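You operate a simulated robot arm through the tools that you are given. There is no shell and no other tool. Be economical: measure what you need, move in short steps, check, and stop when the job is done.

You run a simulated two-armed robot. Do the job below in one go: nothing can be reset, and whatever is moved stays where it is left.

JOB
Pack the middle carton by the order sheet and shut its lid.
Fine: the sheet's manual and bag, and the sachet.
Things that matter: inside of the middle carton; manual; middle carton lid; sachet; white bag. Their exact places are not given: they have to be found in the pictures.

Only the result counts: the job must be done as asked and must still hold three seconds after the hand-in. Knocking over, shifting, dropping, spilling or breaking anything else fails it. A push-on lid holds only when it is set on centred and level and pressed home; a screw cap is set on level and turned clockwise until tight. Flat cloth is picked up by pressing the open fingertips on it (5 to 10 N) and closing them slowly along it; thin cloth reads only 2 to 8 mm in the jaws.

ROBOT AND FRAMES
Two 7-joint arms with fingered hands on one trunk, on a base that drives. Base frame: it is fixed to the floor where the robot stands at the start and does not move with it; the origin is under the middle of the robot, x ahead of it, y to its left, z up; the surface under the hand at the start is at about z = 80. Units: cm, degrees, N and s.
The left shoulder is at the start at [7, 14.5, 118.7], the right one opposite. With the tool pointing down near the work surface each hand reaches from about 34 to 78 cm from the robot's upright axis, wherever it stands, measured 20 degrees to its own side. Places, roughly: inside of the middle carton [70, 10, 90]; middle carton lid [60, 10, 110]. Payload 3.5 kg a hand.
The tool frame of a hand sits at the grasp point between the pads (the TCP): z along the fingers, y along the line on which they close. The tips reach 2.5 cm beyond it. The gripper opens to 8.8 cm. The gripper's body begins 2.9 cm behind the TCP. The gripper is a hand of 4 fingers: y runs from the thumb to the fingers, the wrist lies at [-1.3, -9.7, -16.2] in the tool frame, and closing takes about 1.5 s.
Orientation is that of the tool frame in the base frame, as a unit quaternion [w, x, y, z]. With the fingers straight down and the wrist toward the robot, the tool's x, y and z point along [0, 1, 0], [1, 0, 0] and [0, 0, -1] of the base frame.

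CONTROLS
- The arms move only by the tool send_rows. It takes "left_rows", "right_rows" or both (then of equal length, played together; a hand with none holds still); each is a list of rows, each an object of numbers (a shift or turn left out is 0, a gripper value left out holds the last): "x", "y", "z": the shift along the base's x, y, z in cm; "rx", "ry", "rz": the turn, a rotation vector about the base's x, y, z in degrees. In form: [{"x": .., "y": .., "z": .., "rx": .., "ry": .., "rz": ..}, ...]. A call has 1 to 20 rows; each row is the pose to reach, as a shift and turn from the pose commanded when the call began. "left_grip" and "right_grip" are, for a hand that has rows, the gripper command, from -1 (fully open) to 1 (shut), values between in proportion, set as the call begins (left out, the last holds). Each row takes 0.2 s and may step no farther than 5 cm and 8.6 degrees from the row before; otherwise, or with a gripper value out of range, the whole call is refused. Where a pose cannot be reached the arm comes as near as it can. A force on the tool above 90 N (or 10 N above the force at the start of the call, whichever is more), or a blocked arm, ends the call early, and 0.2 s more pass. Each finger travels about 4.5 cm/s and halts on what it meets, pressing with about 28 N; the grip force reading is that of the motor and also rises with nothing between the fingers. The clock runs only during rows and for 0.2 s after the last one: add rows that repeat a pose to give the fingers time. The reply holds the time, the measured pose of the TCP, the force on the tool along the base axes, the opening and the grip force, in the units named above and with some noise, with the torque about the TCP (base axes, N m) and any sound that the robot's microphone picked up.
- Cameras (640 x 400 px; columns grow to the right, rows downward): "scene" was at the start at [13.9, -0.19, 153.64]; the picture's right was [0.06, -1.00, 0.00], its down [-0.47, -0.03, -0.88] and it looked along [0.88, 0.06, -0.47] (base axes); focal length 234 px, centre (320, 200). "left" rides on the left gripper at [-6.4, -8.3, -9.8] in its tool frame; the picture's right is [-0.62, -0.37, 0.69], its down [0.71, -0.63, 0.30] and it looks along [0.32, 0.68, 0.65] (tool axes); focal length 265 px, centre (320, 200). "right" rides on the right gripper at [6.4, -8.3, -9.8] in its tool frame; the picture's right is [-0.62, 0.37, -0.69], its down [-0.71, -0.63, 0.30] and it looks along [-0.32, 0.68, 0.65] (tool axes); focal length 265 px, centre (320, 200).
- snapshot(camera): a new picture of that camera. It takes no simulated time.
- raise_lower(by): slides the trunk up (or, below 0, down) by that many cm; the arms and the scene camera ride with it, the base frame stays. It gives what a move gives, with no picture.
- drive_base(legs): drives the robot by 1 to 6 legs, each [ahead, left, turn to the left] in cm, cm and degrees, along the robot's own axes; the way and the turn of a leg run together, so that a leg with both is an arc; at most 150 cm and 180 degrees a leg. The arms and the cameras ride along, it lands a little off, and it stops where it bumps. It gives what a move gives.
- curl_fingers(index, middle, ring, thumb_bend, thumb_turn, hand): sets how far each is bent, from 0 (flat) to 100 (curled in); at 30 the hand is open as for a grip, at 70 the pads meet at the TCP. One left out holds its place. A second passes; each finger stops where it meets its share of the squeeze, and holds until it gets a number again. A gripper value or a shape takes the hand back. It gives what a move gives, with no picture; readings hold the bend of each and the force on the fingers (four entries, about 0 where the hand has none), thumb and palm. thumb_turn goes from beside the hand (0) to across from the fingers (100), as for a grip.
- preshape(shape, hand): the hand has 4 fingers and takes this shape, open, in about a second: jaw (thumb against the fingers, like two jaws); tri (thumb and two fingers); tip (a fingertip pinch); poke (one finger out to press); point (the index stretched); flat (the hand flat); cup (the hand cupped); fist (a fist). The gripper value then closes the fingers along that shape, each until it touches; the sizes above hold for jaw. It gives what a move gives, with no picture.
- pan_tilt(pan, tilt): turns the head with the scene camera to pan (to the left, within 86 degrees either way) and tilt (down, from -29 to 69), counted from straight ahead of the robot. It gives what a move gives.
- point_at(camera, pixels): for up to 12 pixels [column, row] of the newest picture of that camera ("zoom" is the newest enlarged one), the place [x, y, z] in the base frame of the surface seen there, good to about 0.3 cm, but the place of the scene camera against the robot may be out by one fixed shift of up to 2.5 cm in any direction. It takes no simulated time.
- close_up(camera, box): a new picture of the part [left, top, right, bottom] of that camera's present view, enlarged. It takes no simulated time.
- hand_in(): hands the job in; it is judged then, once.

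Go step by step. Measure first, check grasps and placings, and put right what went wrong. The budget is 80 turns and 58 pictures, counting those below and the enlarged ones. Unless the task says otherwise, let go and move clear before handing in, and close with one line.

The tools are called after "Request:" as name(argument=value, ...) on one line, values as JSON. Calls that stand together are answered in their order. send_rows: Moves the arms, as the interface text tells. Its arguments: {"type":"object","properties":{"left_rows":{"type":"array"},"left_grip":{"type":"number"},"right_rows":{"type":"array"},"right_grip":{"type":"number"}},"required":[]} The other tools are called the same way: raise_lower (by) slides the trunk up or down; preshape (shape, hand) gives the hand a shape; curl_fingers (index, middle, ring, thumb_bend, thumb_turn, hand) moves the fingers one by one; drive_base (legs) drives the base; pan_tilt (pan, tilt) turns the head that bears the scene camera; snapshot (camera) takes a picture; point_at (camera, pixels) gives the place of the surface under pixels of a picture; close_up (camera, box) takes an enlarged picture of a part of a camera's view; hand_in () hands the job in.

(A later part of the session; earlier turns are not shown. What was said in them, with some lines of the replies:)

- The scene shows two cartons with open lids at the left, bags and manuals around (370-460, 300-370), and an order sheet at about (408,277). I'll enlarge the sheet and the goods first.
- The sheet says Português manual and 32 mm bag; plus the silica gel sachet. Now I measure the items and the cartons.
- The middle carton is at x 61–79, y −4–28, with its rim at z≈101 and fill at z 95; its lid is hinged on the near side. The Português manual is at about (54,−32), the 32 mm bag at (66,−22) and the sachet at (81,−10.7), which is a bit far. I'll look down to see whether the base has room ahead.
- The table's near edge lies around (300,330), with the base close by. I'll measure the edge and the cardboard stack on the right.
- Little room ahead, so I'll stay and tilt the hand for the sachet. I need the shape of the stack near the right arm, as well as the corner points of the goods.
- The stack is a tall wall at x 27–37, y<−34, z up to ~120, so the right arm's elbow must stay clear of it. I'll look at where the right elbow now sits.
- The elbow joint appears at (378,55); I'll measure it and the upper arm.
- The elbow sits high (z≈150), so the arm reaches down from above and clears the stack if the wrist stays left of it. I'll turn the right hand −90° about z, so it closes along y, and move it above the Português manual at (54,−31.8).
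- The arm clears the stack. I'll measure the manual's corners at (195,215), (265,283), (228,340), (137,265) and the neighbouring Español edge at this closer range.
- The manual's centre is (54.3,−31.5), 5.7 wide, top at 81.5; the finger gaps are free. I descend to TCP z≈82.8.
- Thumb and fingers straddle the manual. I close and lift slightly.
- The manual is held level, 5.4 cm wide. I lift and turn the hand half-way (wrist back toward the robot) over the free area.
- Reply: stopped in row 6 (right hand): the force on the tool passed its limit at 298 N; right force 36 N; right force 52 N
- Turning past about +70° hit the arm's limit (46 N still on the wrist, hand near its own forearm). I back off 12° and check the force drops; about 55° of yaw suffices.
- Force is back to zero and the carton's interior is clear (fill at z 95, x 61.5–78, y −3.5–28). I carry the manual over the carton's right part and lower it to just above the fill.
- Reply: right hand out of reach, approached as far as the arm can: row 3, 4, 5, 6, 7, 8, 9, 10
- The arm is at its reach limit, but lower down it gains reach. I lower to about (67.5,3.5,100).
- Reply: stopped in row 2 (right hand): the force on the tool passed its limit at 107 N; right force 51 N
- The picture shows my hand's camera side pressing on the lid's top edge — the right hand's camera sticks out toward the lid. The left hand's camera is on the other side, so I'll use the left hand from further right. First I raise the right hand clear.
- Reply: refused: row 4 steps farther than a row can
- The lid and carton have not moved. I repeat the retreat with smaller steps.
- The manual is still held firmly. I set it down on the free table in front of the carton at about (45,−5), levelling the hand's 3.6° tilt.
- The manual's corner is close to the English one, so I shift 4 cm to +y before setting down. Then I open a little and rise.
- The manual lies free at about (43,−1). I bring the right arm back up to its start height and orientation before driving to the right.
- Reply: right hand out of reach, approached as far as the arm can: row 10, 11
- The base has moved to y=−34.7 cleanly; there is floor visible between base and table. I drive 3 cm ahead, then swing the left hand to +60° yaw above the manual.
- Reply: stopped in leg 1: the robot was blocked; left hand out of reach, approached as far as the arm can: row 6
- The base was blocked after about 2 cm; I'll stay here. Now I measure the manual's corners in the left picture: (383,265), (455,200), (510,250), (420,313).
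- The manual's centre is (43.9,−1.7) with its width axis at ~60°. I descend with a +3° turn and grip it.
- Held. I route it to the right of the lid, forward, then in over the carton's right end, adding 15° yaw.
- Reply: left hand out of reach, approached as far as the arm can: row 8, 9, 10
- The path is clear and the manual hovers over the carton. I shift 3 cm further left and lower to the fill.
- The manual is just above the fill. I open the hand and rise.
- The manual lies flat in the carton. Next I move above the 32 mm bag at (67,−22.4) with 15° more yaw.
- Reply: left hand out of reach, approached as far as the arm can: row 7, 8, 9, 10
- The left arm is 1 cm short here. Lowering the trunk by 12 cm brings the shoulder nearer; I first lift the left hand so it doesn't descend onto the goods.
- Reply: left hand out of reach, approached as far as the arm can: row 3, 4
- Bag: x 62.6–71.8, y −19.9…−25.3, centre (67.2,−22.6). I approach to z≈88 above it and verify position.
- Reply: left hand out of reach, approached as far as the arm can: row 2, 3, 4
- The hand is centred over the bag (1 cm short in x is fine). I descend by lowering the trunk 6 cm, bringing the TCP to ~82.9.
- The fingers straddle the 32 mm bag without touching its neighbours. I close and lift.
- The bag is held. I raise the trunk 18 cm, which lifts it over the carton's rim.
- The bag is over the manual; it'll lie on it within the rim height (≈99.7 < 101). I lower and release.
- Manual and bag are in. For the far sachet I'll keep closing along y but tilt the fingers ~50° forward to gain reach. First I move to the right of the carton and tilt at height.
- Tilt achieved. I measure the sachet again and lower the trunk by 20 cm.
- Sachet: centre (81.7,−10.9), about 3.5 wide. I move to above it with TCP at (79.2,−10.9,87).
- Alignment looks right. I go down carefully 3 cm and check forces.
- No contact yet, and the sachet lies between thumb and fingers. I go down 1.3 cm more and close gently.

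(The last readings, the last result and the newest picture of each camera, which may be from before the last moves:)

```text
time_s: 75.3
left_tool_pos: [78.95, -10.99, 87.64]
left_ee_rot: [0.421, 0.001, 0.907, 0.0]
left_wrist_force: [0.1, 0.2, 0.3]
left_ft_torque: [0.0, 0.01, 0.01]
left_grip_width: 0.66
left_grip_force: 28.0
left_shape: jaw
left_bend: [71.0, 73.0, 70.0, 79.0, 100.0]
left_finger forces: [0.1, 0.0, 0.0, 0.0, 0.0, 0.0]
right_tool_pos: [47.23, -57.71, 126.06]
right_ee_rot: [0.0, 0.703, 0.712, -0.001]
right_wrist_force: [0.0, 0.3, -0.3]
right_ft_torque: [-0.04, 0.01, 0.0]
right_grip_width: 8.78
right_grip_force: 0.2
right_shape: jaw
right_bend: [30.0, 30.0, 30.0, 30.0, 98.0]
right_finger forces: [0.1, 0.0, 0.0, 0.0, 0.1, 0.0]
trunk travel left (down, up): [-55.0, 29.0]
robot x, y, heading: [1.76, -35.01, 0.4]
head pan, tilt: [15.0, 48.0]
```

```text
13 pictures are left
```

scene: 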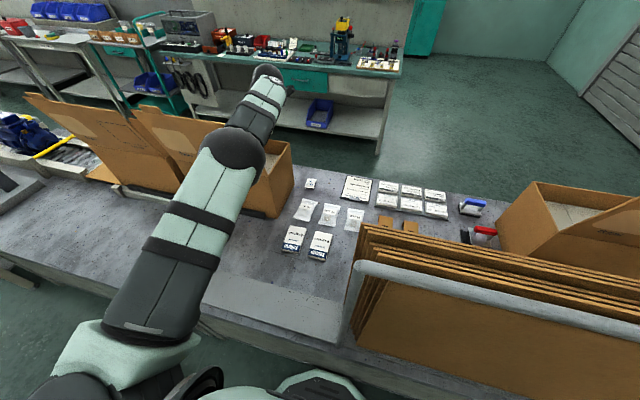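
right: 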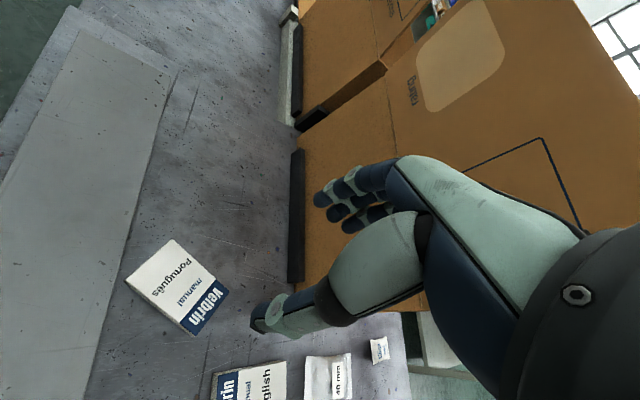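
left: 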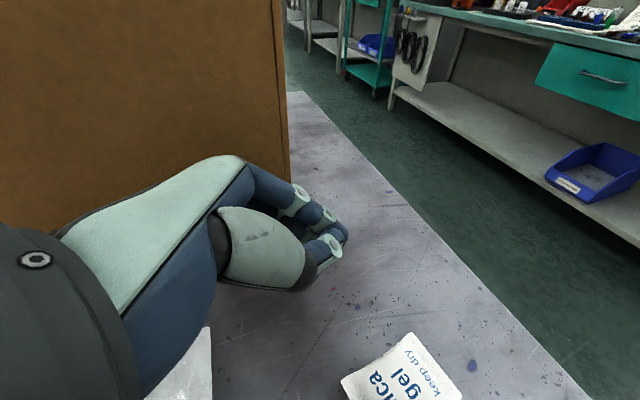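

The ring finger met the table and the sachet was pushed aside, to around (400,370). I'll measure it and change to the fingertip-pinch shape, which tucks the lower fingers away.

Request:
point_at(camera="left", pixels=[[345, 380], [408, 336], [458, 390], [400, 370], [375, 385], [420, 385]])

Request:
send_rows(left_grip=-0.5, left_rows=[{"z": 2, "x": -0.5}, {"z": 4, "x": -1, "y": -1}, {"z": 6, "x": -2, "y": -2}, {"z": 8, "x": -3, "y": -3}])

Request:
preshape(shape="tip", hand="left")

Request:
snapshot(camera="left")

```text
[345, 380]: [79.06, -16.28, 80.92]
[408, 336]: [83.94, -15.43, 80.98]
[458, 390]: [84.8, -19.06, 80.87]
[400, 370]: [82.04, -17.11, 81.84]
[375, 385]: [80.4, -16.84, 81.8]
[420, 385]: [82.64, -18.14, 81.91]
```

```text
time_s: 76.3
left_tool_pos: [76.08, -13.94, 95.7]
left_ee_rot: [0.422, 0.0, 0.906, 0.001]
left_wrist_force: [-1.0, -0.1, -0.6]
left_ft_torque: [0.01, -0.01, 0.02]
left_grip_width: 6.56
left_grip_force: 0.0
left_shape: jaw
left_bend: [27.0, 36.0, 33.0, 54.0, 99.0]
left_finger forces: [0.0, 0.0, 0.1, 0.1, 0.0, 0.0]
right_tool_pos: [47.39, -57.72, 126.06]
right_ee_rot: [0.001, 0.703, 0.711, -0.001]
right_wrist_force: [-0.8, 0.2, 0.4]
right_ft_torque: [0.0, 0.01, 0.02]
right_grip_width: 8.77
right_grip_force: 0.1
right_shape: jaw
right_bend: [30.0, 30.0, 30.0, 30.0, 98.0]
right_finger forces: [0.1, 0.0, 0.0, 0.0, 0.0, 0.0]
trunk travel left (down, up): [-55.0, 29.0]
robot x, y, heading: [2.0, -34.67, 0.1]
head pan, tilt: [15.0, 48.0]
```

```text
time_s: 77.2
left_tool_pos: [76.25, -13.85, 95.55]
left_ee_rot: [0.422, 0.0, 0.907, 0.001]
left_wrist_force: [1.3, 0.1, -0.5]
left_ft_torque: [0.0, 0.01, -0.01]
left_grip_width: 8.81
left_grip_force: 0.0
left_shape: tip
left_bend: [30.0, 98.0, 99.0, 30.0, 98.0]
left_finger forces: [0.0, 0.1, 0.1, 0.1, 0.0, 0.1]
right_tool_pos: [47.5, -57.8, 125.91]
right_ee_rot: [0.001, 0.703, 0.711, -0.001]
right_wrist_force: [-0.4, -0.3, -0.6]
right_ft_torque: [0.01, -0.03, -0.01]
right_grip_width: 8.79
right_grip_force: 0.0
right_shape: jaw
right_bend: [30.0, 30.0, 30.0, 30.0, 98.0]
right_finger forces: [0.0, 0.0, 0.1, 0.0, 0.0, 0.0]
trunk travel left (down, up): [-55.0, 29.0]
robot x, y, heading: [2.13, -34.84, 0.0]
head pan, tilt: [15.0, 48.0]
```

```text
12 pictures are left
```

left: 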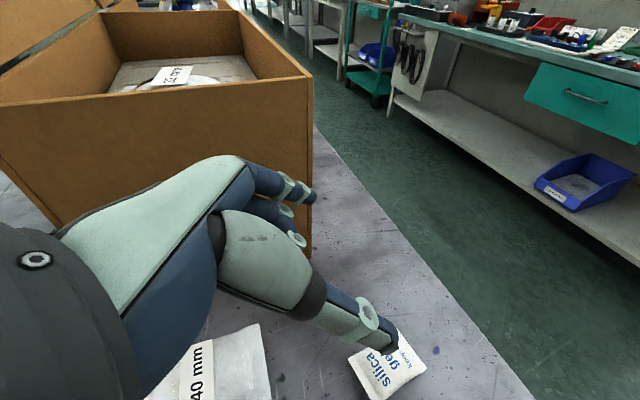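

The sachet is now at about (82,−17.2). I check how near the order sheet's edge is, using the left picture and a scene close-up.

Request:
close_up(camera="scene", box=[270, 160, 400, 240])

Request:
point_at(camera="left", pixels=[[350, 357], [395, 333], [425, 367], [378, 398], [385, 370], [430, 395]])

```text
4.92 times, centred on (335, 200) of scene
```

zoom: 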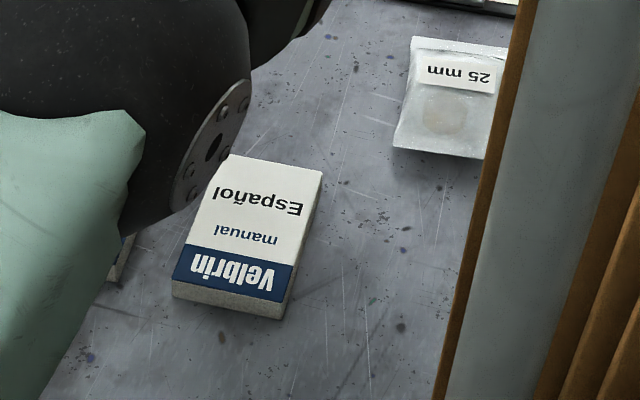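

```text
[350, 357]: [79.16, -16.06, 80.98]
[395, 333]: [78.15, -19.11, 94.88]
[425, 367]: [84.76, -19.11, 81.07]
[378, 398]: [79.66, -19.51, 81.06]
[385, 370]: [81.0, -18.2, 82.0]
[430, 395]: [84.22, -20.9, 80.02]
```

The sheet is well away (table seen at y −20.9). The sachet's centre is (81.9,−17.5). I'll use the "tri" shape, so the low ring finger is tucked and the thumb and two fingers grip, and approach from above.

Request:
preshape(shape="tri", hand="left")

Request:
send_rows(left_grip=-0.25, left_rows=[{"y": -1.8, "z": -2, "rz": 3}, {"x": 1.5, "y": -3.6, "z": -4, "rz": 5}, {"x": 3, "y": -3.6, "z": -7, "rz": 5}, {"x": 3.4, "y": -3.6, "z": -9.5, "rz": 5}, {"x": 3.4, "y": -3.6, "z": -11, "rz": 5}, {"x": 3.4, "y": -3.6, "z": -11, "rz": 5}])

Request:
snapshot(camera="left")

```text
time_s: 78.1
left_tool_pos: [76.22, -13.82, 95.57]
left_ee_rot: [0.422, 0.0, 0.907, 0.0]
left_wrist_force: [0.5, -0.5, 0.6]
left_ft_torque: [0.01, 0.01, -0.03]
left_grip_width: 8.79
left_grip_force: 0.1
left_shape: tri
left_bend: [30.0, 30.0, 99.0, 30.0, 98.0]
left_finger forces: [0.0, 0.0, 0.0, 0.1, 0.0, 0.0]
right_tool_pos: [47.44, -57.72, 126.01]
right_ee_rot: [0.0, 0.703, 0.712, 0.0]
right_wrist_force: [0.5, -0.3, -0.2]
right_ft_torque: [0.0, 0.01, -0.05]
right_grip_width: 8.77
right_grip_force: 0.2
right_shape: jaw
right_bend: [30.0, 30.0, 30.0, 30.0, 98.0]
right_finger forces: [0.1, 0.0, 0.1, 0.0, 0.0, 0.0]
trunk travel left (down, up): [-55.0, 29.0]
robot x, y, heading: [2.38, -35.11, 0.3]
head pan, tilt: [15.0, 48.0]
```

```text
time_s: 79.5
left_tool_pos: [78.33, -17.19, 84.63]
left_ee_rot: [0.422, -0.041, 0.905, 0.018]
left_wrist_force: [-0.4, -0.4, 1.1]
left_ft_torque: [0.01, 0.02, -0.03]
left_grip_width: 5.55
left_grip_force: 0.1
left_shape: tri
left_bend: [73.0, 40.0, 99.0, 63.0, 100.0]
left_finger forces: [0.0, 0.0, 0.0, 0.1, 0.0, 0.0]
left hand out of reach, approached as far as the arm can: row 3, 4, 5, 6
right_tool_pos: [47.54, -57.74, 126.04]
right_ee_rot: [0.001, 0.702, 0.712, -0.001]
right_wrist_force: [-0.5, 0.7, 0.5]
right_ft_torque: [0.03, 0.02, 0.01]
right_grip_width: 8.75
right_grip_force: 0.0
right_shape: jaw
right_bend: [30.0, 30.0, 30.0, 30.0, 98.0]
right_finger forces: [0.1, 0.0, 0.0, 0.0, 0.1, 0.0]
trunk travel left (down, up): [-55.0, 29.0]
robot x, y, heading: [1.61, -35.03, 0.0]
head pan, tilt: [15.0, 48.0]
```

```text
10 pictures are left
```

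left: 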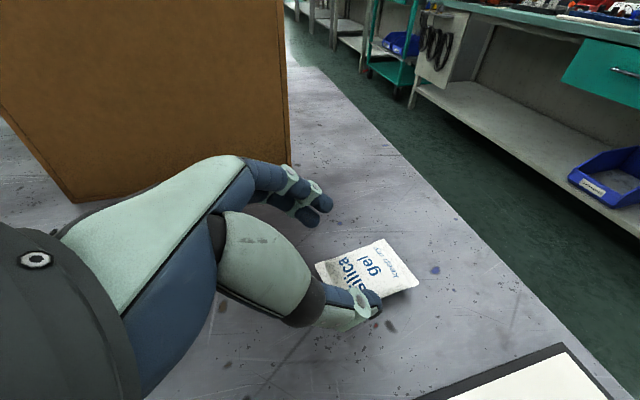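

The arm reaches only x 78.3 here, about 1 cm short. I tilt 8° more forward to gain that centimetre.

Request:
send_rows(left_rows=[{"ry": -4, "x": 0, "z": 0.3}, {"ry": -8, "x": 0.3, "z": 0.3}, {"ry": -8, "x": 0.3, "z": 0}, {"ry": -8, "x": 0.3, "z": -0.5}, {"ry": -8, "x": 0.3, "z": -0.5}])

```text
time_s: 80.7
left_tool_pos: [78.71, -17.01, 84.44]
left_ee_rot: [0.484, -0.042, 0.874, 0.016]
left_wrist_force: [-0.1, -0.3, -0.1]
left_ft_torque: [0.02, 0.0, -0.02]
left_grip_width: 5.52
left_grip_force: 0.1
left_shape: tri
left_bend: [73.0, 40.0, 99.0, 63.0, 100.0]
left_finger forces: [0.0, 0.0, 0.0, 0.1, 0.0, 0.1]
right_tool_pos: [47.46, -57.84, 126.16]
right_ee_rot: [0.0, 0.703, 0.712, -0.002]
right_wrist_force: [-1.1, -0.1, 0.6]
right_ft_torque: [-0.02, -0.01, 0.0]
right_grip_width: 8.78
right_grip_force: 0.0
right_shape: jaw
right_bend: [30.0, 30.0, 30.0, 30.0, 98.0]
right_finger forces: [0.0, 0.0, 0.0, 0.0, 0.0, 0.0]
trunk travel left (down, up): [-55.0, 29.0]
robot x, y, heading: [2.22, -34.55, 0.0]
head pan, tilt: [15.0, 48.0]
```

Not out of reach any more. I move 1 cm further ahead, 0.4 right and down to z≈82.3.

Request:
send_rows(left_rows=[{"x": 0.6, "y": -0.3, "z": 0}, {"x": 1.2, "y": -0.4, "z": -0.5}, {"x": 1.2, "y": -0.4, "z": -1.2}, {"x": 1.2, "y": -0.4, "z": -1.8}, {"x": 1.2, "y": -0.4, "z": -2.1}, {"x": 1.2, "y": -0.4, "z": -2.1}])

Request:
snapshot(camera="left")

```text
time_s: 82.1
left_tool_pos: [78.96, -17.41, 82.28]
left_ee_rot: [0.484, -0.041, 0.874, 0.016]
left_wrist_force: [-0.3, -0.5, 0.1]
left_ft_torque: [-0.01, -0.02, -0.03]
left_grip_width: 5.53
left_grip_force: 0.0
left_shape: tri
left_bend: [73.0, 40.0, 99.0, 63.0, 100.0]
left_finger forces: [0.1, 0.1, 0.0, 0.1, 0.0, 0.1]
left hand out of reach, approached as far as the arm can: row 2, 3, 4, 5, 6
right_tool_pos: [47.43, -57.6, 126.11]
right_ee_rot: [0.001, 0.703, 0.712, 0.0]
right_wrist_force: [-0.5, -0.3, 0.0]
right_ft_torque: [-0.02, -0.02, -0.02]
right_grip_width: 8.78
right_grip_force: 0.1
right_shape: jaw
right_bend: [30.0, 30.0, 30.0, 30.0, 98.0]
right_finger forces: [0.1, 0.0, 0.1, 0.1, 0.0, 0.0]
trunk travel left (down, up): [-55.0, 29.0]
robot x, y, heading: [1.79, -34.87, 0.0]
head pan, tilt: [15.0, 48.0]
```

```text
9 pictures are left
```

left: 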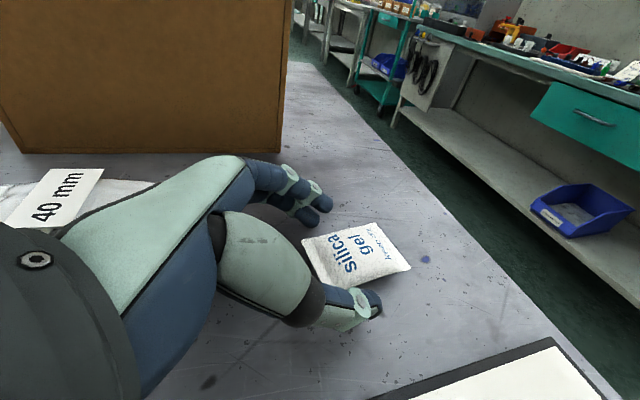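

The sachet sits squarely between the thumb and two fingers, with no contact. I lower 0.4 and close.

Request:
send_rows(left_grip=0.7, left_rows=[{"z": -0.4}, {"z": -0.4}, {"z": -0.4}, {"z": -0.4}, {"z": -0.4}, {"z": -0.4}, {"z": -0.4}, {"z": -0.4}, {"z": -0.4}])

```text
time_s: 84.1
left_tool_pos: [78.87, -17.41, 82.15]
left_ee_rot: [0.486, -0.041, 0.873, 0.016]
left_wrist_force: [4.3, 0.3, 12.3]
left_ft_torque: [0.27, -0.27, -0.04]
left_grip_width: 3.1
left_grip_force: 28.2
left_shape: tri
left_bend: [74.0, 48.0, 100.0, 74.0, 100.0]
left_finger forces: [13.5, 19.0, 0.0, 0.0, 24.7, 0.0]
right_tool_pos: [47.23, -57.73, 126.12]
right_ee_rot: [0.001, 0.703, 0.711, -0.001]
right_wrist_force: [0.0, 0.6, -0.2]
right_ft_torque: [0.02, 0.06, 0.03]
right_grip_width: 8.77
right_grip_force: 0.1
right_shape: jaw
right_bend: [30.0, 30.0, 30.0, 30.0, 98.0]
right_finger forces: [0.1, 0.0, 0.0, 0.0, 0.1, 0.0]
trunk travel left (down, up): [-55.0, 29.0]
robot x, y, heading: [1.84, -34.82, 0.0]
head pan, tilt: [15.0, 48.0]
```

The opening stopped at 3.1 cm with force on the fingers and thumb, so the sachet is gripped. I lift by hand, then raise the trunk 20 cm.

Request:
send_rows(left_rows=[{"z": 1}, {"z": 2.5, "x": -0.5}, {"z": 5, "x": -1}, {"z": 8, "x": -2}, {"z": 11, "x": -4, "y": 1}])

Request:
raise_lower(by=20)

Request:
snapshot(camera="left")

```text
time_s: 85.3
left_tool_pos: [74.93, -15.56, 94.48]
left_ee_rot: [0.495, -0.033, 0.867, 0.045]
left_wrist_force: [-0.7, -1.8, -5.8]
left_ft_torque: [0.14, -0.31, 0.08]
left_grip_width: 3.03
left_grip_force: 28.1
left_shape: tri
left_bend: [74.0, 49.0, 100.0, 74.0, 100.0]
left_finger forces: [10.7, 11.6, 0.0, 0.1, 24.8, 0.1]
right_tool_pos: [47.23, -57.64, 126.25]
right_ee_rot: [0.002, 0.703, 0.711, 0.0]
right_wrist_force: [-0.2, -0.2, 0.8]
right_ft_torque: [-0.01, -0.04, -0.04]
right_grip_width: 8.79
right_grip_force: 0.1
right_shape: jaw
right_bend: [30.0, 30.0, 30.0, 30.0, 98.0]
right_finger forces: [0.0, 0.1, 0.1, 0.1, 0.1, 0.0]
trunk travel left (down, up): [-55.0, 29.0]
robot x, y, heading: [2.09, -34.67, 0.3]
head pan, tilt: [15.0, 48.0]
```

```text
time_s: 87.5
left_tool_pos: [75.0, -16.53, 113.03]
left_ee_rot: [0.484, -0.042, 0.874, 0.015]
left_wrist_force: [-0.7, -0.1, -0.5]
left_ft_torque: [-0.01, 0.0, 0.0]
left_grip_width: 3.04
left_grip_force: 28.0
left_shape: tri
left_bend: [74.0, 49.0, 100.0, 74.0, 100.0]
left_finger forces: [10.9, 11.7, 0.0, 0.0, 24.7, 0.0]
right_tool_pos: [47.5, -57.62, 146.12]
right_ee_rot: [0.001, 0.703, 0.712, -0.001]
right_wrist_force: [-1.2, 0.1, 0.2]
right_ft_torque: [0.01, 0.01, 0.0]
right_grip_width: 8.78
right_grip_force: 0.0
right_shape: jaw
right_bend: [30.0, 30.0, 30.0, 30.0, 98.0]
right_finger forces: [0.1, 0.0, 0.0, 0.0, 0.0, 0.1]
trunk travel left (down, up): [-75.0, 9.0]
robot x, y, heading: [2.04, -34.67, 0.3]
head pan, tilt: [15.0, 48.0]
```

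```text
8 pictures are left
```

left: 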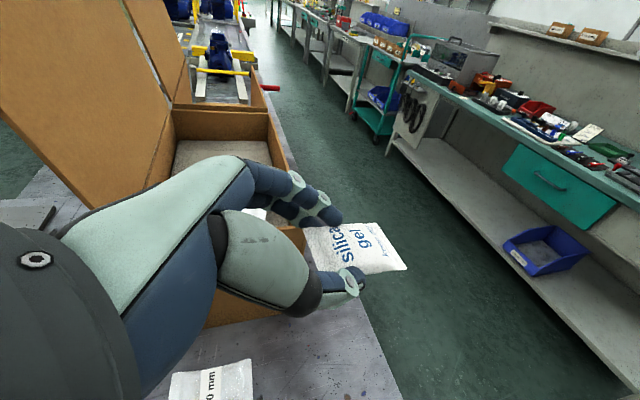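

The sachet is held. I untilt the hand at height and bring it over the right wall of the carton.

Request:
send_rows(left_rows=[{"ry": 8, "x": -1}, {"ry": 16, "x": -2, "z": 1}, {"ry": 24, "x": -3, "z": 2}, {"ry": 32, "x": -4, "z": 3}, {"ry": 40, "x": -5, "z": 3}, {"ry": 48, "x": -6, "z": 3}, {"ry": 56, "x": -7, "z": 3}, {"ry": 58, "x": -7, "z": 3}])

Request:
send_rows(left_rows=[{"rz": -5, "y": 3}, {"rz": -10, "y": 6}, {"rz": -15, "y": 10}, {"rz": -15, "y": 14, "x": 1}, {"rz": -15, "y": 18, "x": 2}, {"rz": -15, "y": 22, "x": 2.5}, {"rz": -15, "y": 24, "x": 2.5}])

Request:
snapshot(camera="left")

```text
time_s: 89.3
left_tool_pos: [65.49, -15.15, 115.75]
left_ee_rot: [-0.001, -0.028, 0.999, 0.035]
left_wrist_force: [-0.1, 0.2, -0.8]
left_ft_torque: [-0.02, -0.02, 0.0]
left_grip_width: 2.97
left_grip_force: 28.3
left_shape: tri
left_bend: [74.0, 49.0, 100.0, 74.0, 100.0]
left_finger forces: [11.6, 12.1, 0.0, 0.0, 24.1, 0.0]
left hand out of reach, approached as far as the arm can: row 6, 7, 8
right_tool_pos: [47.45, -57.83, 146.04]
right_ee_rot: [0.001, 0.702, 0.712, -0.001]
right_wrist_force: [0.4, -0.1, 1.5]
right_ft_torque: [0.03, 0.0, 0.02]
right_grip_width: 8.76
right_grip_force: 0.1
right_shape: jaw
right_bend: [30.0, 30.0, 30.0, 30.0, 98.0]
right_finger forces: [0.0, 0.0, 0.0, 0.1, 0.1, 0.0]
trunk travel left (down, up): [-75.0, 9.0]
robot x, y, heading: [2.14, -35.15, -0.1]
head pan, tilt: [15.0, 48.0]
```

```text
time_s: 90.9
left_tool_pos: [68.18, 8.77, 115.68]
left_ee_rot: [0.003, 0.102, 0.994, 0.034]
left_wrist_force: [-0.3, -0.2, -0.2]
left_ft_torque: [0.03, -0.03, -0.02]
left_grip_width: 2.98
left_grip_force: 27.8
left_shape: tri
left_bend: [74.0, 49.0, 100.0, 74.0, 100.0]
left_finger forces: [11.9, 12.3, 0.0, 0.1, 23.9, 0.1]
right_tool_pos: [47.44, -57.67, 146.02]
right_ee_rot: [0.001, 0.703, 0.711, -0.001]
right_wrist_force: [0.3, 0.1, 0.0]
right_ft_torque: [0.02, -0.01, 0.0]
right_grip_width: 8.77
right_grip_force: 0.0
right_shape: jaw
right_bend: [30.0, 30.0, 30.0, 30.0, 98.0]
right_finger forces: [0.1, 0.0, 0.0, 0.0, 0.0, 0.1]
trunk travel left (down, up): [-75.0, 9.0]
robot x, y, heading: [1.96, -34.46, 0.2]
head pan, tilt: [15.0, 48.0]
```

```text
7 pictures are left
```

left: 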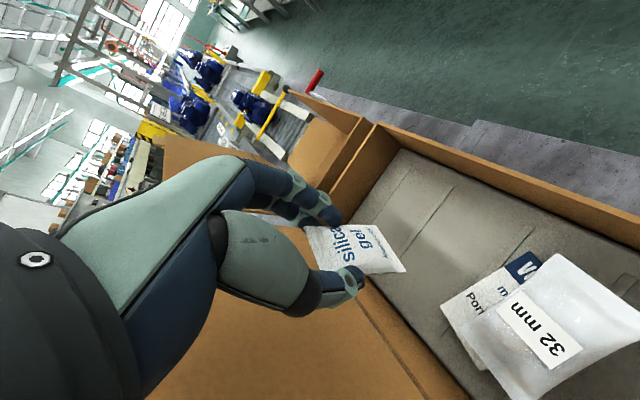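

No contact. I tilt the fingers 16° toward +y, so the wrist stays right of the lid, and lower to z≈102.

Request:
send_rows(left_rows=[{"rx": 8, "x": 1, "y": 1}, {"rx": 16, "x": 1.5, "y": 1.5}, {"rx": 16, "x": 1.5, "y": 1.5, "z": -3}, {"rx": 16, "x": 1.5, "y": 1.5, "z": -6}, {"rx": 16, "x": 1.5, "y": 1.5, "z": -9}, {"rx": 16, "x": 1.5, "y": 1.5, "z": -12}, {"rx": 16, "x": 1.5, "y": 1.5, "z": -14}, {"rx": 16, "x": 1.5, "y": 1.5, "z": -14}])

```text
time_s: 92.7
left_tool_pos: [69.77, 9.62, 101.91]
left_ee_rot: [-0.011, 0.104, 0.979, 0.175]
left_wrist_force: [0.2, 0.0, -0.5]
left_ft_torque: [0.02, -0.01, 0.01]
left_grip_width: 2.97
left_grip_force: 27.9
left_shape: tri
left_bend: [74.0, 49.0, 100.0, 75.0, 100.0]
left_finger forces: [12.0, 12.6, 0.0, 0.0, 23.9, 0.0]
right_tool_pos: [47.53, -58.26, 145.98]
right_ee_rot: [-0.001, 0.703, 0.711, 0.0]
right_wrist_force: [-0.5, 0.2, 0.4]
right_ft_torque: [0.01, 0.03, 0.01]
right_grip_width: 8.78
right_grip_force: 0.1
right_shape: jaw
right_bend: [30.0, 30.0, 30.0, 30.0, 98.0]
right_finger forces: [0.0, 0.1, 0.0, 0.1, 0.0, 0.0]
trunk travel left (down, up): [-75.0, 9.0]
robot x, y, heading: [2.1, -35.17, -0.0]
head pan, tilt: [15.0, 48.0]
```

I lower 1.5 cm more, release and rise along the same path.

Request:
send_rows(left_rows=[{"z": -0.8}, {"z": -1.5}, {"z": -1.5}])

Request:
send_rows(left_grip=-0.3, left_rows=[{}, {}, {}, {}, {}, {"z": 3}, {"z": 7}, {"z": 11}, {"z": 15}])

Request:
snapshot(camera="left")

```text
time_s: 93.5
left_tool_pos: [69.75, 9.25, 100.78]
left_ee_rot: [-0.009, 0.104, 0.979, 0.176]
left_wrist_force: [0.4, 0.4, 0.2]
left_ft_torque: [0.03, 0.01, -0.02]
left_grip_width: 2.95
left_grip_force: 28.0
left_shape: tri
left_bend: [74.0, 49.0, 100.0, 75.0, 100.0]
left_finger forces: [12.0, 12.7, 0.0, 0.0, 23.9, 0.0]
right_tool_pos: [47.47, -58.81, 145.89]
right_ee_rot: [-0.002, 0.703, 0.711, 0.001]
right_wrist_force: [0.1, -1.0, -0.1]
right_ft_torque: [0.02, 0.02, -0.01]
right_grip_width: 8.75
right_grip_force: 0.0
right_shape: jaw
right_bend: [30.0, 30.0, 30.0, 30.0, 98.0]
right_finger forces: [0.1, 0.1, 0.1, 0.0, 0.0, 0.1]
trunk travel left (down, up): [-75.0, 9.0]
robot x, y, heading: [2.45, -34.61, 0.3]
head pan, tilt: [15.0, 48.0]
```

```text
time_s: 95.5
left_tool_pos: [69.65, 10.22, 115.15]
left_ee_rot: [-0.012, 0.102, 0.98, 0.172]
left_wrist_force: [-0.5, -0.7, -1.0]
left_ft_torque: [-0.06, 0.01, 0.0]
left_grip_width: 5.7
left_grip_force: 0.0
left_shape: tri
left_bend: [73.0, 39.0, 99.0, 62.0, 100.0]
left_finger forces: [0.0, 0.0, 0.1, 0.0, 0.0, 0.0]
right_tool_pos: [47.6, -57.6, 145.92]
right_ee_rot: [0.0, 0.703, 0.712, -0.001]
right_wrist_force: [-0.6, 0.2, 0.3]
right_ft_torque: [0.02, 0.01, 0.0]
right_grip_width: 8.74
right_grip_force: 0.1
right_shape: jaw
right_bend: [30.0, 30.0, 30.0, 30.0, 98.0]
right_finger forces: [0.0, 0.0, 0.0, 0.0, 0.0, 0.0]
trunk travel left (down, up): [-75.0, 9.0]
robot x, y, heading: [1.87, -35.02, 0.2]
head pan, tilt: [15.0, 48.0]
```

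```text
6 pictures are left
```

left: 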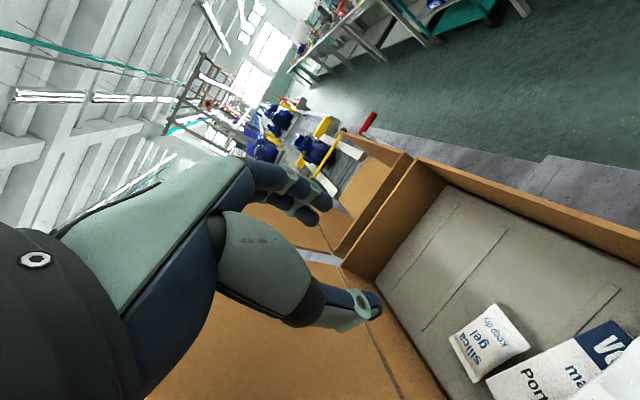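

All three items lie in the carton, below the rim. Now I withdraw the left hand to the right, lift it and undo the turn, before driving back left to close the lid.

Request:
send_rows(left_rows=[{"rx": -4, "y": -3, "z": 1}, {"rx": -8, "y": -7, "z": 2}, {"rx": -12, "y": -11, "z": 3}, {"rx": -16, "y": -15, "z": 4, "x": -1}, {"rx": -16, "y": -19, "z": 6, "x": -3}, {"rx": -16, "y": -23, "z": 8, "x": -5}, {"rx": -16, "y": -25, "z": 10, "x": -8}, {"rx": -16, "y": -25, "z": 12, "x": -11}])

Request:
send_rows(left_rows=[{"rz": -8, "z": 2}, {"rz": -16, "z": 4}, {"rz": -24, "z": 6, "x": -1}, {"rz": -32, "z": 8, "x": -2}, {"rz": -40, "z": 10, "x": -3}, {"rz": -48, "z": 12, "x": -5}, {"rz": -56, "z": 13, "x": -7}, {"rz": -64, "z": 13, "x": -8}, {"rz": -72, "z": 13, "x": -9}, {"rz": -78, "z": 13, "x": -9}])

Request:
drive_base(legs=[[-3, 0, 0], [0, 33, 0]])

Request:
preshape(shape="fist", hand="left")

```text
time_s: 97.3
left_tool_pos: [59.97, -14.93, 127.8]
left_ee_rot: [0.004, 0.103, 0.994, 0.034]
left_wrist_force: [-0.9, 0.7, -0.3]
left_ft_torque: [0.01, -0.01, -0.01]
left_grip_width: 5.69
left_grip_force: 0.2
left_shape: tri
left_bend: [73.0, 39.0, 99.0, 62.0, 100.0]
left_finger forces: [0.0, 0.0, 0.0, 0.1, 0.0, 0.1]
left hand out of reach, approached as far as the arm can: row 8
right_tool_pos: [47.27, -57.61, 146.18]
right_ee_rot: [0.002, 0.703, 0.712, -0.001]
right_wrist_force: [-0.6, 0.0, -0.3]
right_ft_torque: [0.03, -0.04, -0.01]
right_grip_width: 8.76
right_grip_force: 0.0
right_shape: jaw
right_bend: [30.0, 30.0, 30.0, 30.0, 98.0]
right_finger forces: [0.0, 0.1, 0.1, 0.0, 0.0, 0.0]
trunk travel left (down, up): [-75.0, 9.0]
robot x, y, heading: [2.08, -35.17, 0.3]
head pan, tilt: [15.0, 48.0]
```

```text
time_s: 99.5
left_tool_pos: [50.83, -14.7, 140.99]
left_ee_rot: [0.024, 0.706, 0.707, 0.025]
left_wrist_force: [0.0, -0.6, 0.8]
left_ft_torque: [-0.04, 0.0, 0.01]
left_grip_width: 5.71
left_grip_force: 0.0
left_shape: tri
left_bend: [73.0, 39.0, 99.0, 62.0, 100.0]
left_finger forces: [0.1, 0.0, 0.1, 0.0, 0.0, 0.0]
right_tool_pos: [47.43, -57.52, 146.1]
right_ee_rot: [0.001, 0.703, 0.711, -0.001]
right_wrist_force: [0.2, 0.4, -1.3]
right_ft_torque: [0.01, 0.04, -0.01]
right_grip_width: 8.76
right_grip_force: 0.1
right_shape: jaw
right_bend: [30.0, 30.0, 30.0, 30.0, 98.0]
right_finger forces: [0.0, 0.0, 0.0, 0.0, 0.0, 0.0]
trunk travel left (down, up): [-75.0, 9.0]
robot x, y, heading: [1.8, -34.84, 0.2]
head pan, tilt: [15.0, 48.0]
```

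```text
time_s: 102.1
left_tool_pos: [47.93, 17.75, 140.99]
left_ee_rot: [0.024, 0.705, 0.708, 0.025]
left_wrist_force: [0.4, -0.4, 0.8]
left_ft_torque: [0.01, 0.04, -0.04]
left_grip_width: 5.72
left_grip_force: 0.1
left_shape: tri
left_bend: [73.0, 39.0, 99.0, 62.0, 100.0]
left_finger forces: [0.0, 0.0, 0.1, 0.1, 0.1, 0.0]
right_tool_pos: [44.51, -25.12, 145.93]
right_ee_rot: [0.0, 0.702, 0.712, 0.0]
right_wrist_force: [0.2, 0.8, -0.3]
right_ft_torque: [0.01, -0.03, 0.02]
right_grip_width: 8.79
right_grip_force: 0.0
right_shape: jaw
right_bend: [30.0, 30.0, 30.0, 30.0, 98.0]
right_finger forces: [0.1, 0.0, 0.0, 0.1, 0.1, 0.0]
trunk travel left (down, up): [-75.0, 9.0]
robot x, y, heading: [-0.84, -2.44, 0.1]
head pan, tilt: [15.0, 48.0]
```

```text
time_s: 103.0
left_tool_pos: [47.95, 18.16, 140.99]
left_ee_rot: [0.025, 0.705, 0.708, 0.025]
left_wrist_force: [0.0, 0.6, 0.6]
left_ft_torque: [0.03, 0.04, -0.02]
left_grip_width: 0.02
left_grip_force: 0.0
left_shape: fist
left_bend: [100.0, 100.0, 100.0, 86.0, 85.0]
left_finger forces: [0.0, 0.0, 0.0, 0.1, 0.0, 0.0]
right_tool_pos: [44.43, -24.84, 146.11]
right_ee_rot: [0.001, 0.702, 0.712, 0.0]
right_wrist_force: [-0.1, 0.4, -1.1]
right_ft_torque: [-0.02, -0.02, -0.05]
right_grip_width: 8.78
right_grip_force: 0.1
right_shape: jaw
right_bend: [30.0, 30.0, 30.0, 30.0, 98.0]
right_finger forces: [0.0, 0.1, 0.1, 0.0, 0.0, 0.0]
trunk travel left (down, up): [-75.0, 9.0]
robot x, y, heading: [-0.91, -2.32, -0.0]
head pan, tilt: [15.0, 48.0]
```

The base is back in front of the carton. With the left fist I go behind the lid at y≈13 and push its outer face forward.

Request:
send_rows(left_rows=[{"x": -1, "y": -2, "z": -4}, {"x": -2, "y": -4, "z": -8}, {"x": -2, "y": -5, "z": -12}, {"x": -2, "y": -5, "z": -16}, {"x": -2, "y": -5, "z": -20}, {"x": -2, "y": -5, "z": -24}, {"x": -2, "y": -5, "z": -26.5}, {"x": 1, "y": -5, "z": -26.5}, {"x": 4, "y": -5, "z": -26.5}, {"x": 6, "y": -5, "z": -26}, {"x": 8, "y": -5, "z": -25}, {"x": 10, "y": -5, "z": -24}, {"x": 12, "y": -5, "z": -23}, {"x": 14, "y": -5, "z": -22.5}, {"x": 16, "y": -5, "z": -22}])

Request:
snapshot(camera="scene")

```text
time_s: 106.2
left_tool_pos: [64.21, 13.09, 118.89]
left_ee_rot: [0.024, 0.705, 0.709, 0.024]
left_wrist_force: [-0.1, 0.1, 0.0]
left_ft_torque: [-0.05, 0.0, -0.01]
left_grip_width: 0.0
left_grip_force: 0.0
left_shape: fist
left_bend: [100.0, 100.0, 100.0, 86.0, 85.0]
left_finger forces: [0.0, 0.0, 0.0, 0.0, 0.0, 0.0]
right_tool_pos: [44.57, -24.86, 145.86]
right_ee_rot: [0.0, 0.703, 0.712, -0.001]
right_wrist_force: [0.3, 0.2, -0.1]
right_ft_torque: [-0.01, 0.01, 0.01]
right_grip_width: 8.79
right_grip_force: 0.2
right_shape: jaw
right_bend: [30.0, 30.0, 30.0, 30.0, 98.0]
right_finger forces: [0.0, 0.0, 0.0, 0.0, 0.0, 0.0]
trunk travel left (down, up): [-75.0, 9.0]
robot x, y, heading: [-0.81, -2.53, 0.4]
head pan, tilt: [15.0, 48.0]
```

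```text
5 pictures are left
```

scene: 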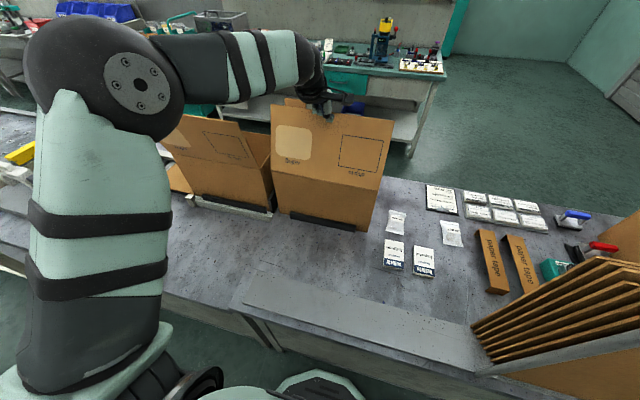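

The lid has swung toward vertical. I check its angle from the top edge at (392,122).

Request:
point_at(camera="scene", pixels=[[390, 124], [285, 112], [360, 180], [368, 222], [325, 150]])

```text
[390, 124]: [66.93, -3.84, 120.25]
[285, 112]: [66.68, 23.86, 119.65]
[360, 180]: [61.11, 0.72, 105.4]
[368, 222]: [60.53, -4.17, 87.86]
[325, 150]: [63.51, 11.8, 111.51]
```

The lid is about 20° past vertical. I follow its arc forward and down.

Request:
send_rows(left_rows=[{"x": 2, "z": -0.5}, {"x": 4, "z": -1.5}, {"x": 6, "z": -3}, {"x": 7.5, "z": -5}, {"x": 8.5, "z": -7.5}, {"x": 9, "z": -10}, {"x": 9.5, "z": -12.5}, {"x": 9.5, "z": -13.5}, {"x": 9.5, "z": -13.5}])

Request:
snapshot(camera="scene")

Request:
point_at(camera="scene", pixels=[[372, 160], [360, 150], [375, 165], [360, 175], [340, 165], [350, 140], [300, 170], [380, 150]])

```text
time_s: 108.2
left_tool_pos: [73.61, 13.2, 105.56]
left_ee_rot: [0.024, 0.704, 0.709, 0.025]
left_wrist_force: [-0.3, 0.5, -0.6]
left_ft_torque: [0.01, 0.0, -0.03]
left_grip_width: 0.0
left_grip_force: 0.0
left_shape: fist
left_bend: [100.0, 100.0, 100.0, 86.0, 85.0]
left_finger forces: [0.1, 0.0, 0.1, 0.0, 0.0, 0.0]
right_tool_pos: [44.47, -25.04, 146.06]
right_ee_rot: [0.001, 0.702, 0.712, 0.0]
right_wrist_force: [0.7, 0.2, -0.6]
right_ft_torque: [0.01, 0.03, 0.03]
right_grip_width: 8.76
right_grip_force: 0.1
right_shape: jaw
right_bend: [30.0, 30.0, 30.0, 30.0, 98.0]
right_finger forces: [0.1, 0.0, 0.0, 0.0, 0.0, 0.1]
trunk travel left (down, up): [-75.0, 9.0]
robot x, y, heading: [-0.96, -2.12, 0.2]
head pan, tilt: [15.0, 48.0]
```

```text
4 pictures are left
```

scene: 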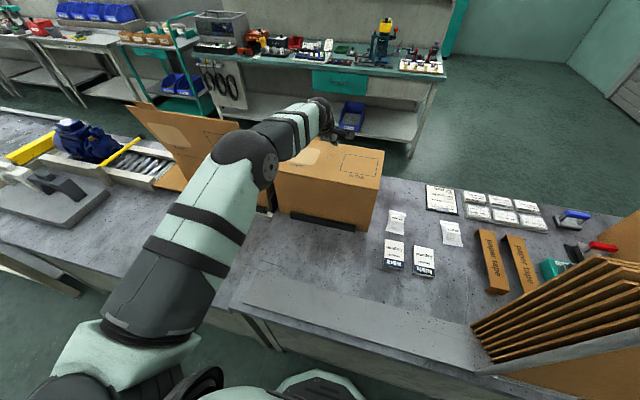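

```text
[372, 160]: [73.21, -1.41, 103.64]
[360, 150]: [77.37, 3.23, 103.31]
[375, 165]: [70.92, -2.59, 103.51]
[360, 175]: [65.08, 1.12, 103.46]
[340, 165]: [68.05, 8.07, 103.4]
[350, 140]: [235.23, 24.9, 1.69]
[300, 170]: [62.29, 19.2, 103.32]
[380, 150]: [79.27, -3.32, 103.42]
```

The lid lies flat and level (z even at 103.4 in the scene frame). I press it gently home with the fist.

Request:
send_rows(left_rows=[{"z": -1}, {"z": -2}, {"z": -2.7}, {"z": -3.4}, {"z": -4}, {"z": -4.5}])

```text
time_s: 109.6
left_tool_pos: [73.25, 13.17, 101.56]
left_ee_rot: [0.03, 0.704, 0.709, 0.03]
left_wrist_force: [-2.2, 2.7, 19.7]
left_ft_torque: [-0.31, 0.04, -0.04]
left_grip_width: 8.08
left_grip_force: 0.0
left_shape: fist
left_bend: [100.0, 100.0, 100.0, 91.0, 85.0]
left_finger forces: [0.0, 0.1, 0.0, 0.0, 23.5, 0.0]
right_tool_pos: [43.96, -24.87, 146.24]
right_ee_rot: [0.002, 0.702, 0.712, 0.001]
right_wrist_force: [-0.3, 1.0, 0.4]
right_ft_torque: [0.0, 0.02, 0.0]
right_grip_width: 8.76
right_grip_force: 0.0
right_shape: jaw
right_bend: [30.0, 30.0, 30.0, 30.0, 98.0]
right_finger forces: [0.0, 0.0, 0.0, 0.1, 0.0, 0.0]
trunk travel left (down, up): [-75.0, 9.0]
robot x, y, heading: [-0.73, -2.12, 0.1]
head pan, tilt: [15.0, 48.0]
```

20 N pressed on the lid. I lift off and move clear, then check.

Request:
send_rows(left_rows=[{"z": 3}, {"z": 7}, {"z": 11}, {"z": 15, "x": -2}, {"z": 19, "x": -5}, {"z": 23, "x": -9}, {"z": 27, "x": -13}, {"z": 31, "x": -17}, {"z": 34, "x": -21}, {"z": 36, "x": -23}])

Request:
close_up(camera="scene", box=[180, 100, 580, 340])

Request:
point_at(camera="scene", pixels=[[378, 152], [372, 180], [285, 165], [330, 150]])

```text
refused: row 6 steps farther than a row can; nothing moved
```

```text
1.60 times, centred on (380, 220) of scene
```

zoom: 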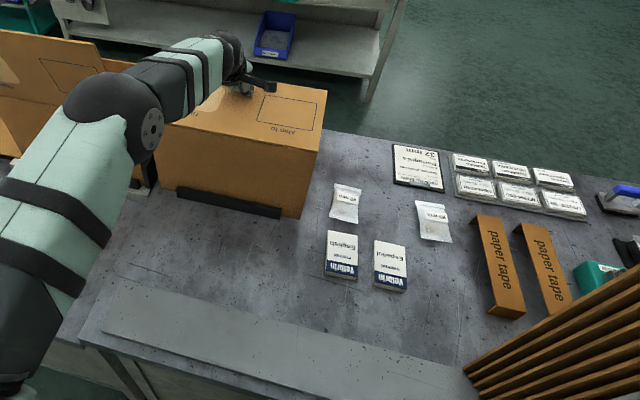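

```text
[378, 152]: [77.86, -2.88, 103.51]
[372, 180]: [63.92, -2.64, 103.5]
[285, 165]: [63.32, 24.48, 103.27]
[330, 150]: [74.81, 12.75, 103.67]
```

The lid is level and everything else is in place; the lift row was refused for step size, so I resend it smaller.

Request:
send_rows(left_rows=[{"z": 3}, {"z": 7}, {"z": 11}, {"z": 14, "x": -2}, {"z": 17, "x": -5}, {"z": 20, "x": -8}, {"z": 23, "x": -11}, {"z": 26, "x": -14}, {"z": 29, "x": -17}, {"z": 32, "x": -20}, {"z": 35, "x": -23}, {"z": 35, "x": -23}])

Request:
snapshot(camera="scene")

Request:
point_at(camera="scene", pixels=[[378, 152], [370, 175], [290, 168], [310, 150], [340, 150]])

```text
time_s: 112.2
left_tool_pos: [50.45, 13.41, 136.21]
left_ee_rot: [0.024, 0.705, 0.709, 0.025]
left_wrist_force: [-0.2, -0.7, 0.5]
left_ft_torque: [-0.02, 0.02, 0.03]
left_grip_width: 0.01
left_grip_force: 0.0
left_shape: fist
left_bend: [100.0, 100.0, 100.0, 86.0, 85.0]
left_finger forces: [0.0, 0.0, 0.1, 0.0, 0.0, 0.0]
right_tool_pos: [44.52, -25.07, 146.16]
right_ee_rot: [0.0, 0.702, 0.712, -0.001]
right_wrist_force: [-0.1, -1.0, -0.2]
right_ft_torque: [-0.02, 0.04, -0.01]
right_grip_width: 8.74
right_grip_force: 0.1
right_shape: jaw
right_bend: [30.0, 30.0, 30.0, 30.0, 98.0]
right_finger forces: [0.1, 0.0, 0.0, 0.0, 0.0, 0.0]
trunk travel left (down, up): [-75.0, 9.0]
robot x, y, heading: [-1.07, -2.29, -0.0]
head pan, tilt: [15.0, 48.0]
```

```text
2 pictures are left
```

scene: 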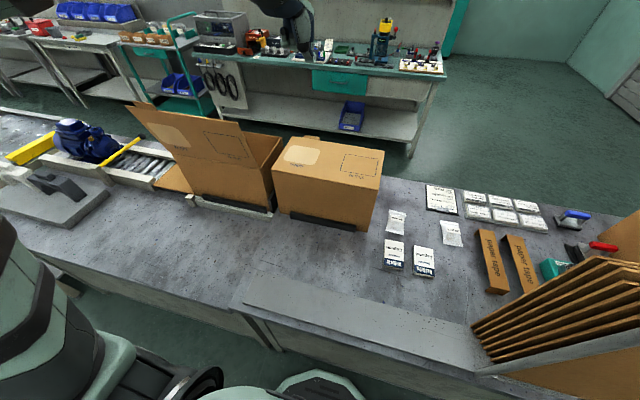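

```text
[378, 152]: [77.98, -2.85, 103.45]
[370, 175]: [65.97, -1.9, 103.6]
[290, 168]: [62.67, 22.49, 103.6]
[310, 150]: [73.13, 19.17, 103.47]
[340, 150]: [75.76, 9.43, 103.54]
```

The lid is shut and level (z 103.5 at every measured point), the carton hasn't moved, and both hands are clear. I'll hand in.

Request:
hand_in()

```text
The job is handed in.
```

I packed the Português manual, the 32 mm bag and the silica gel sachet in the middle carton, shut its lid level, and handed the job in.
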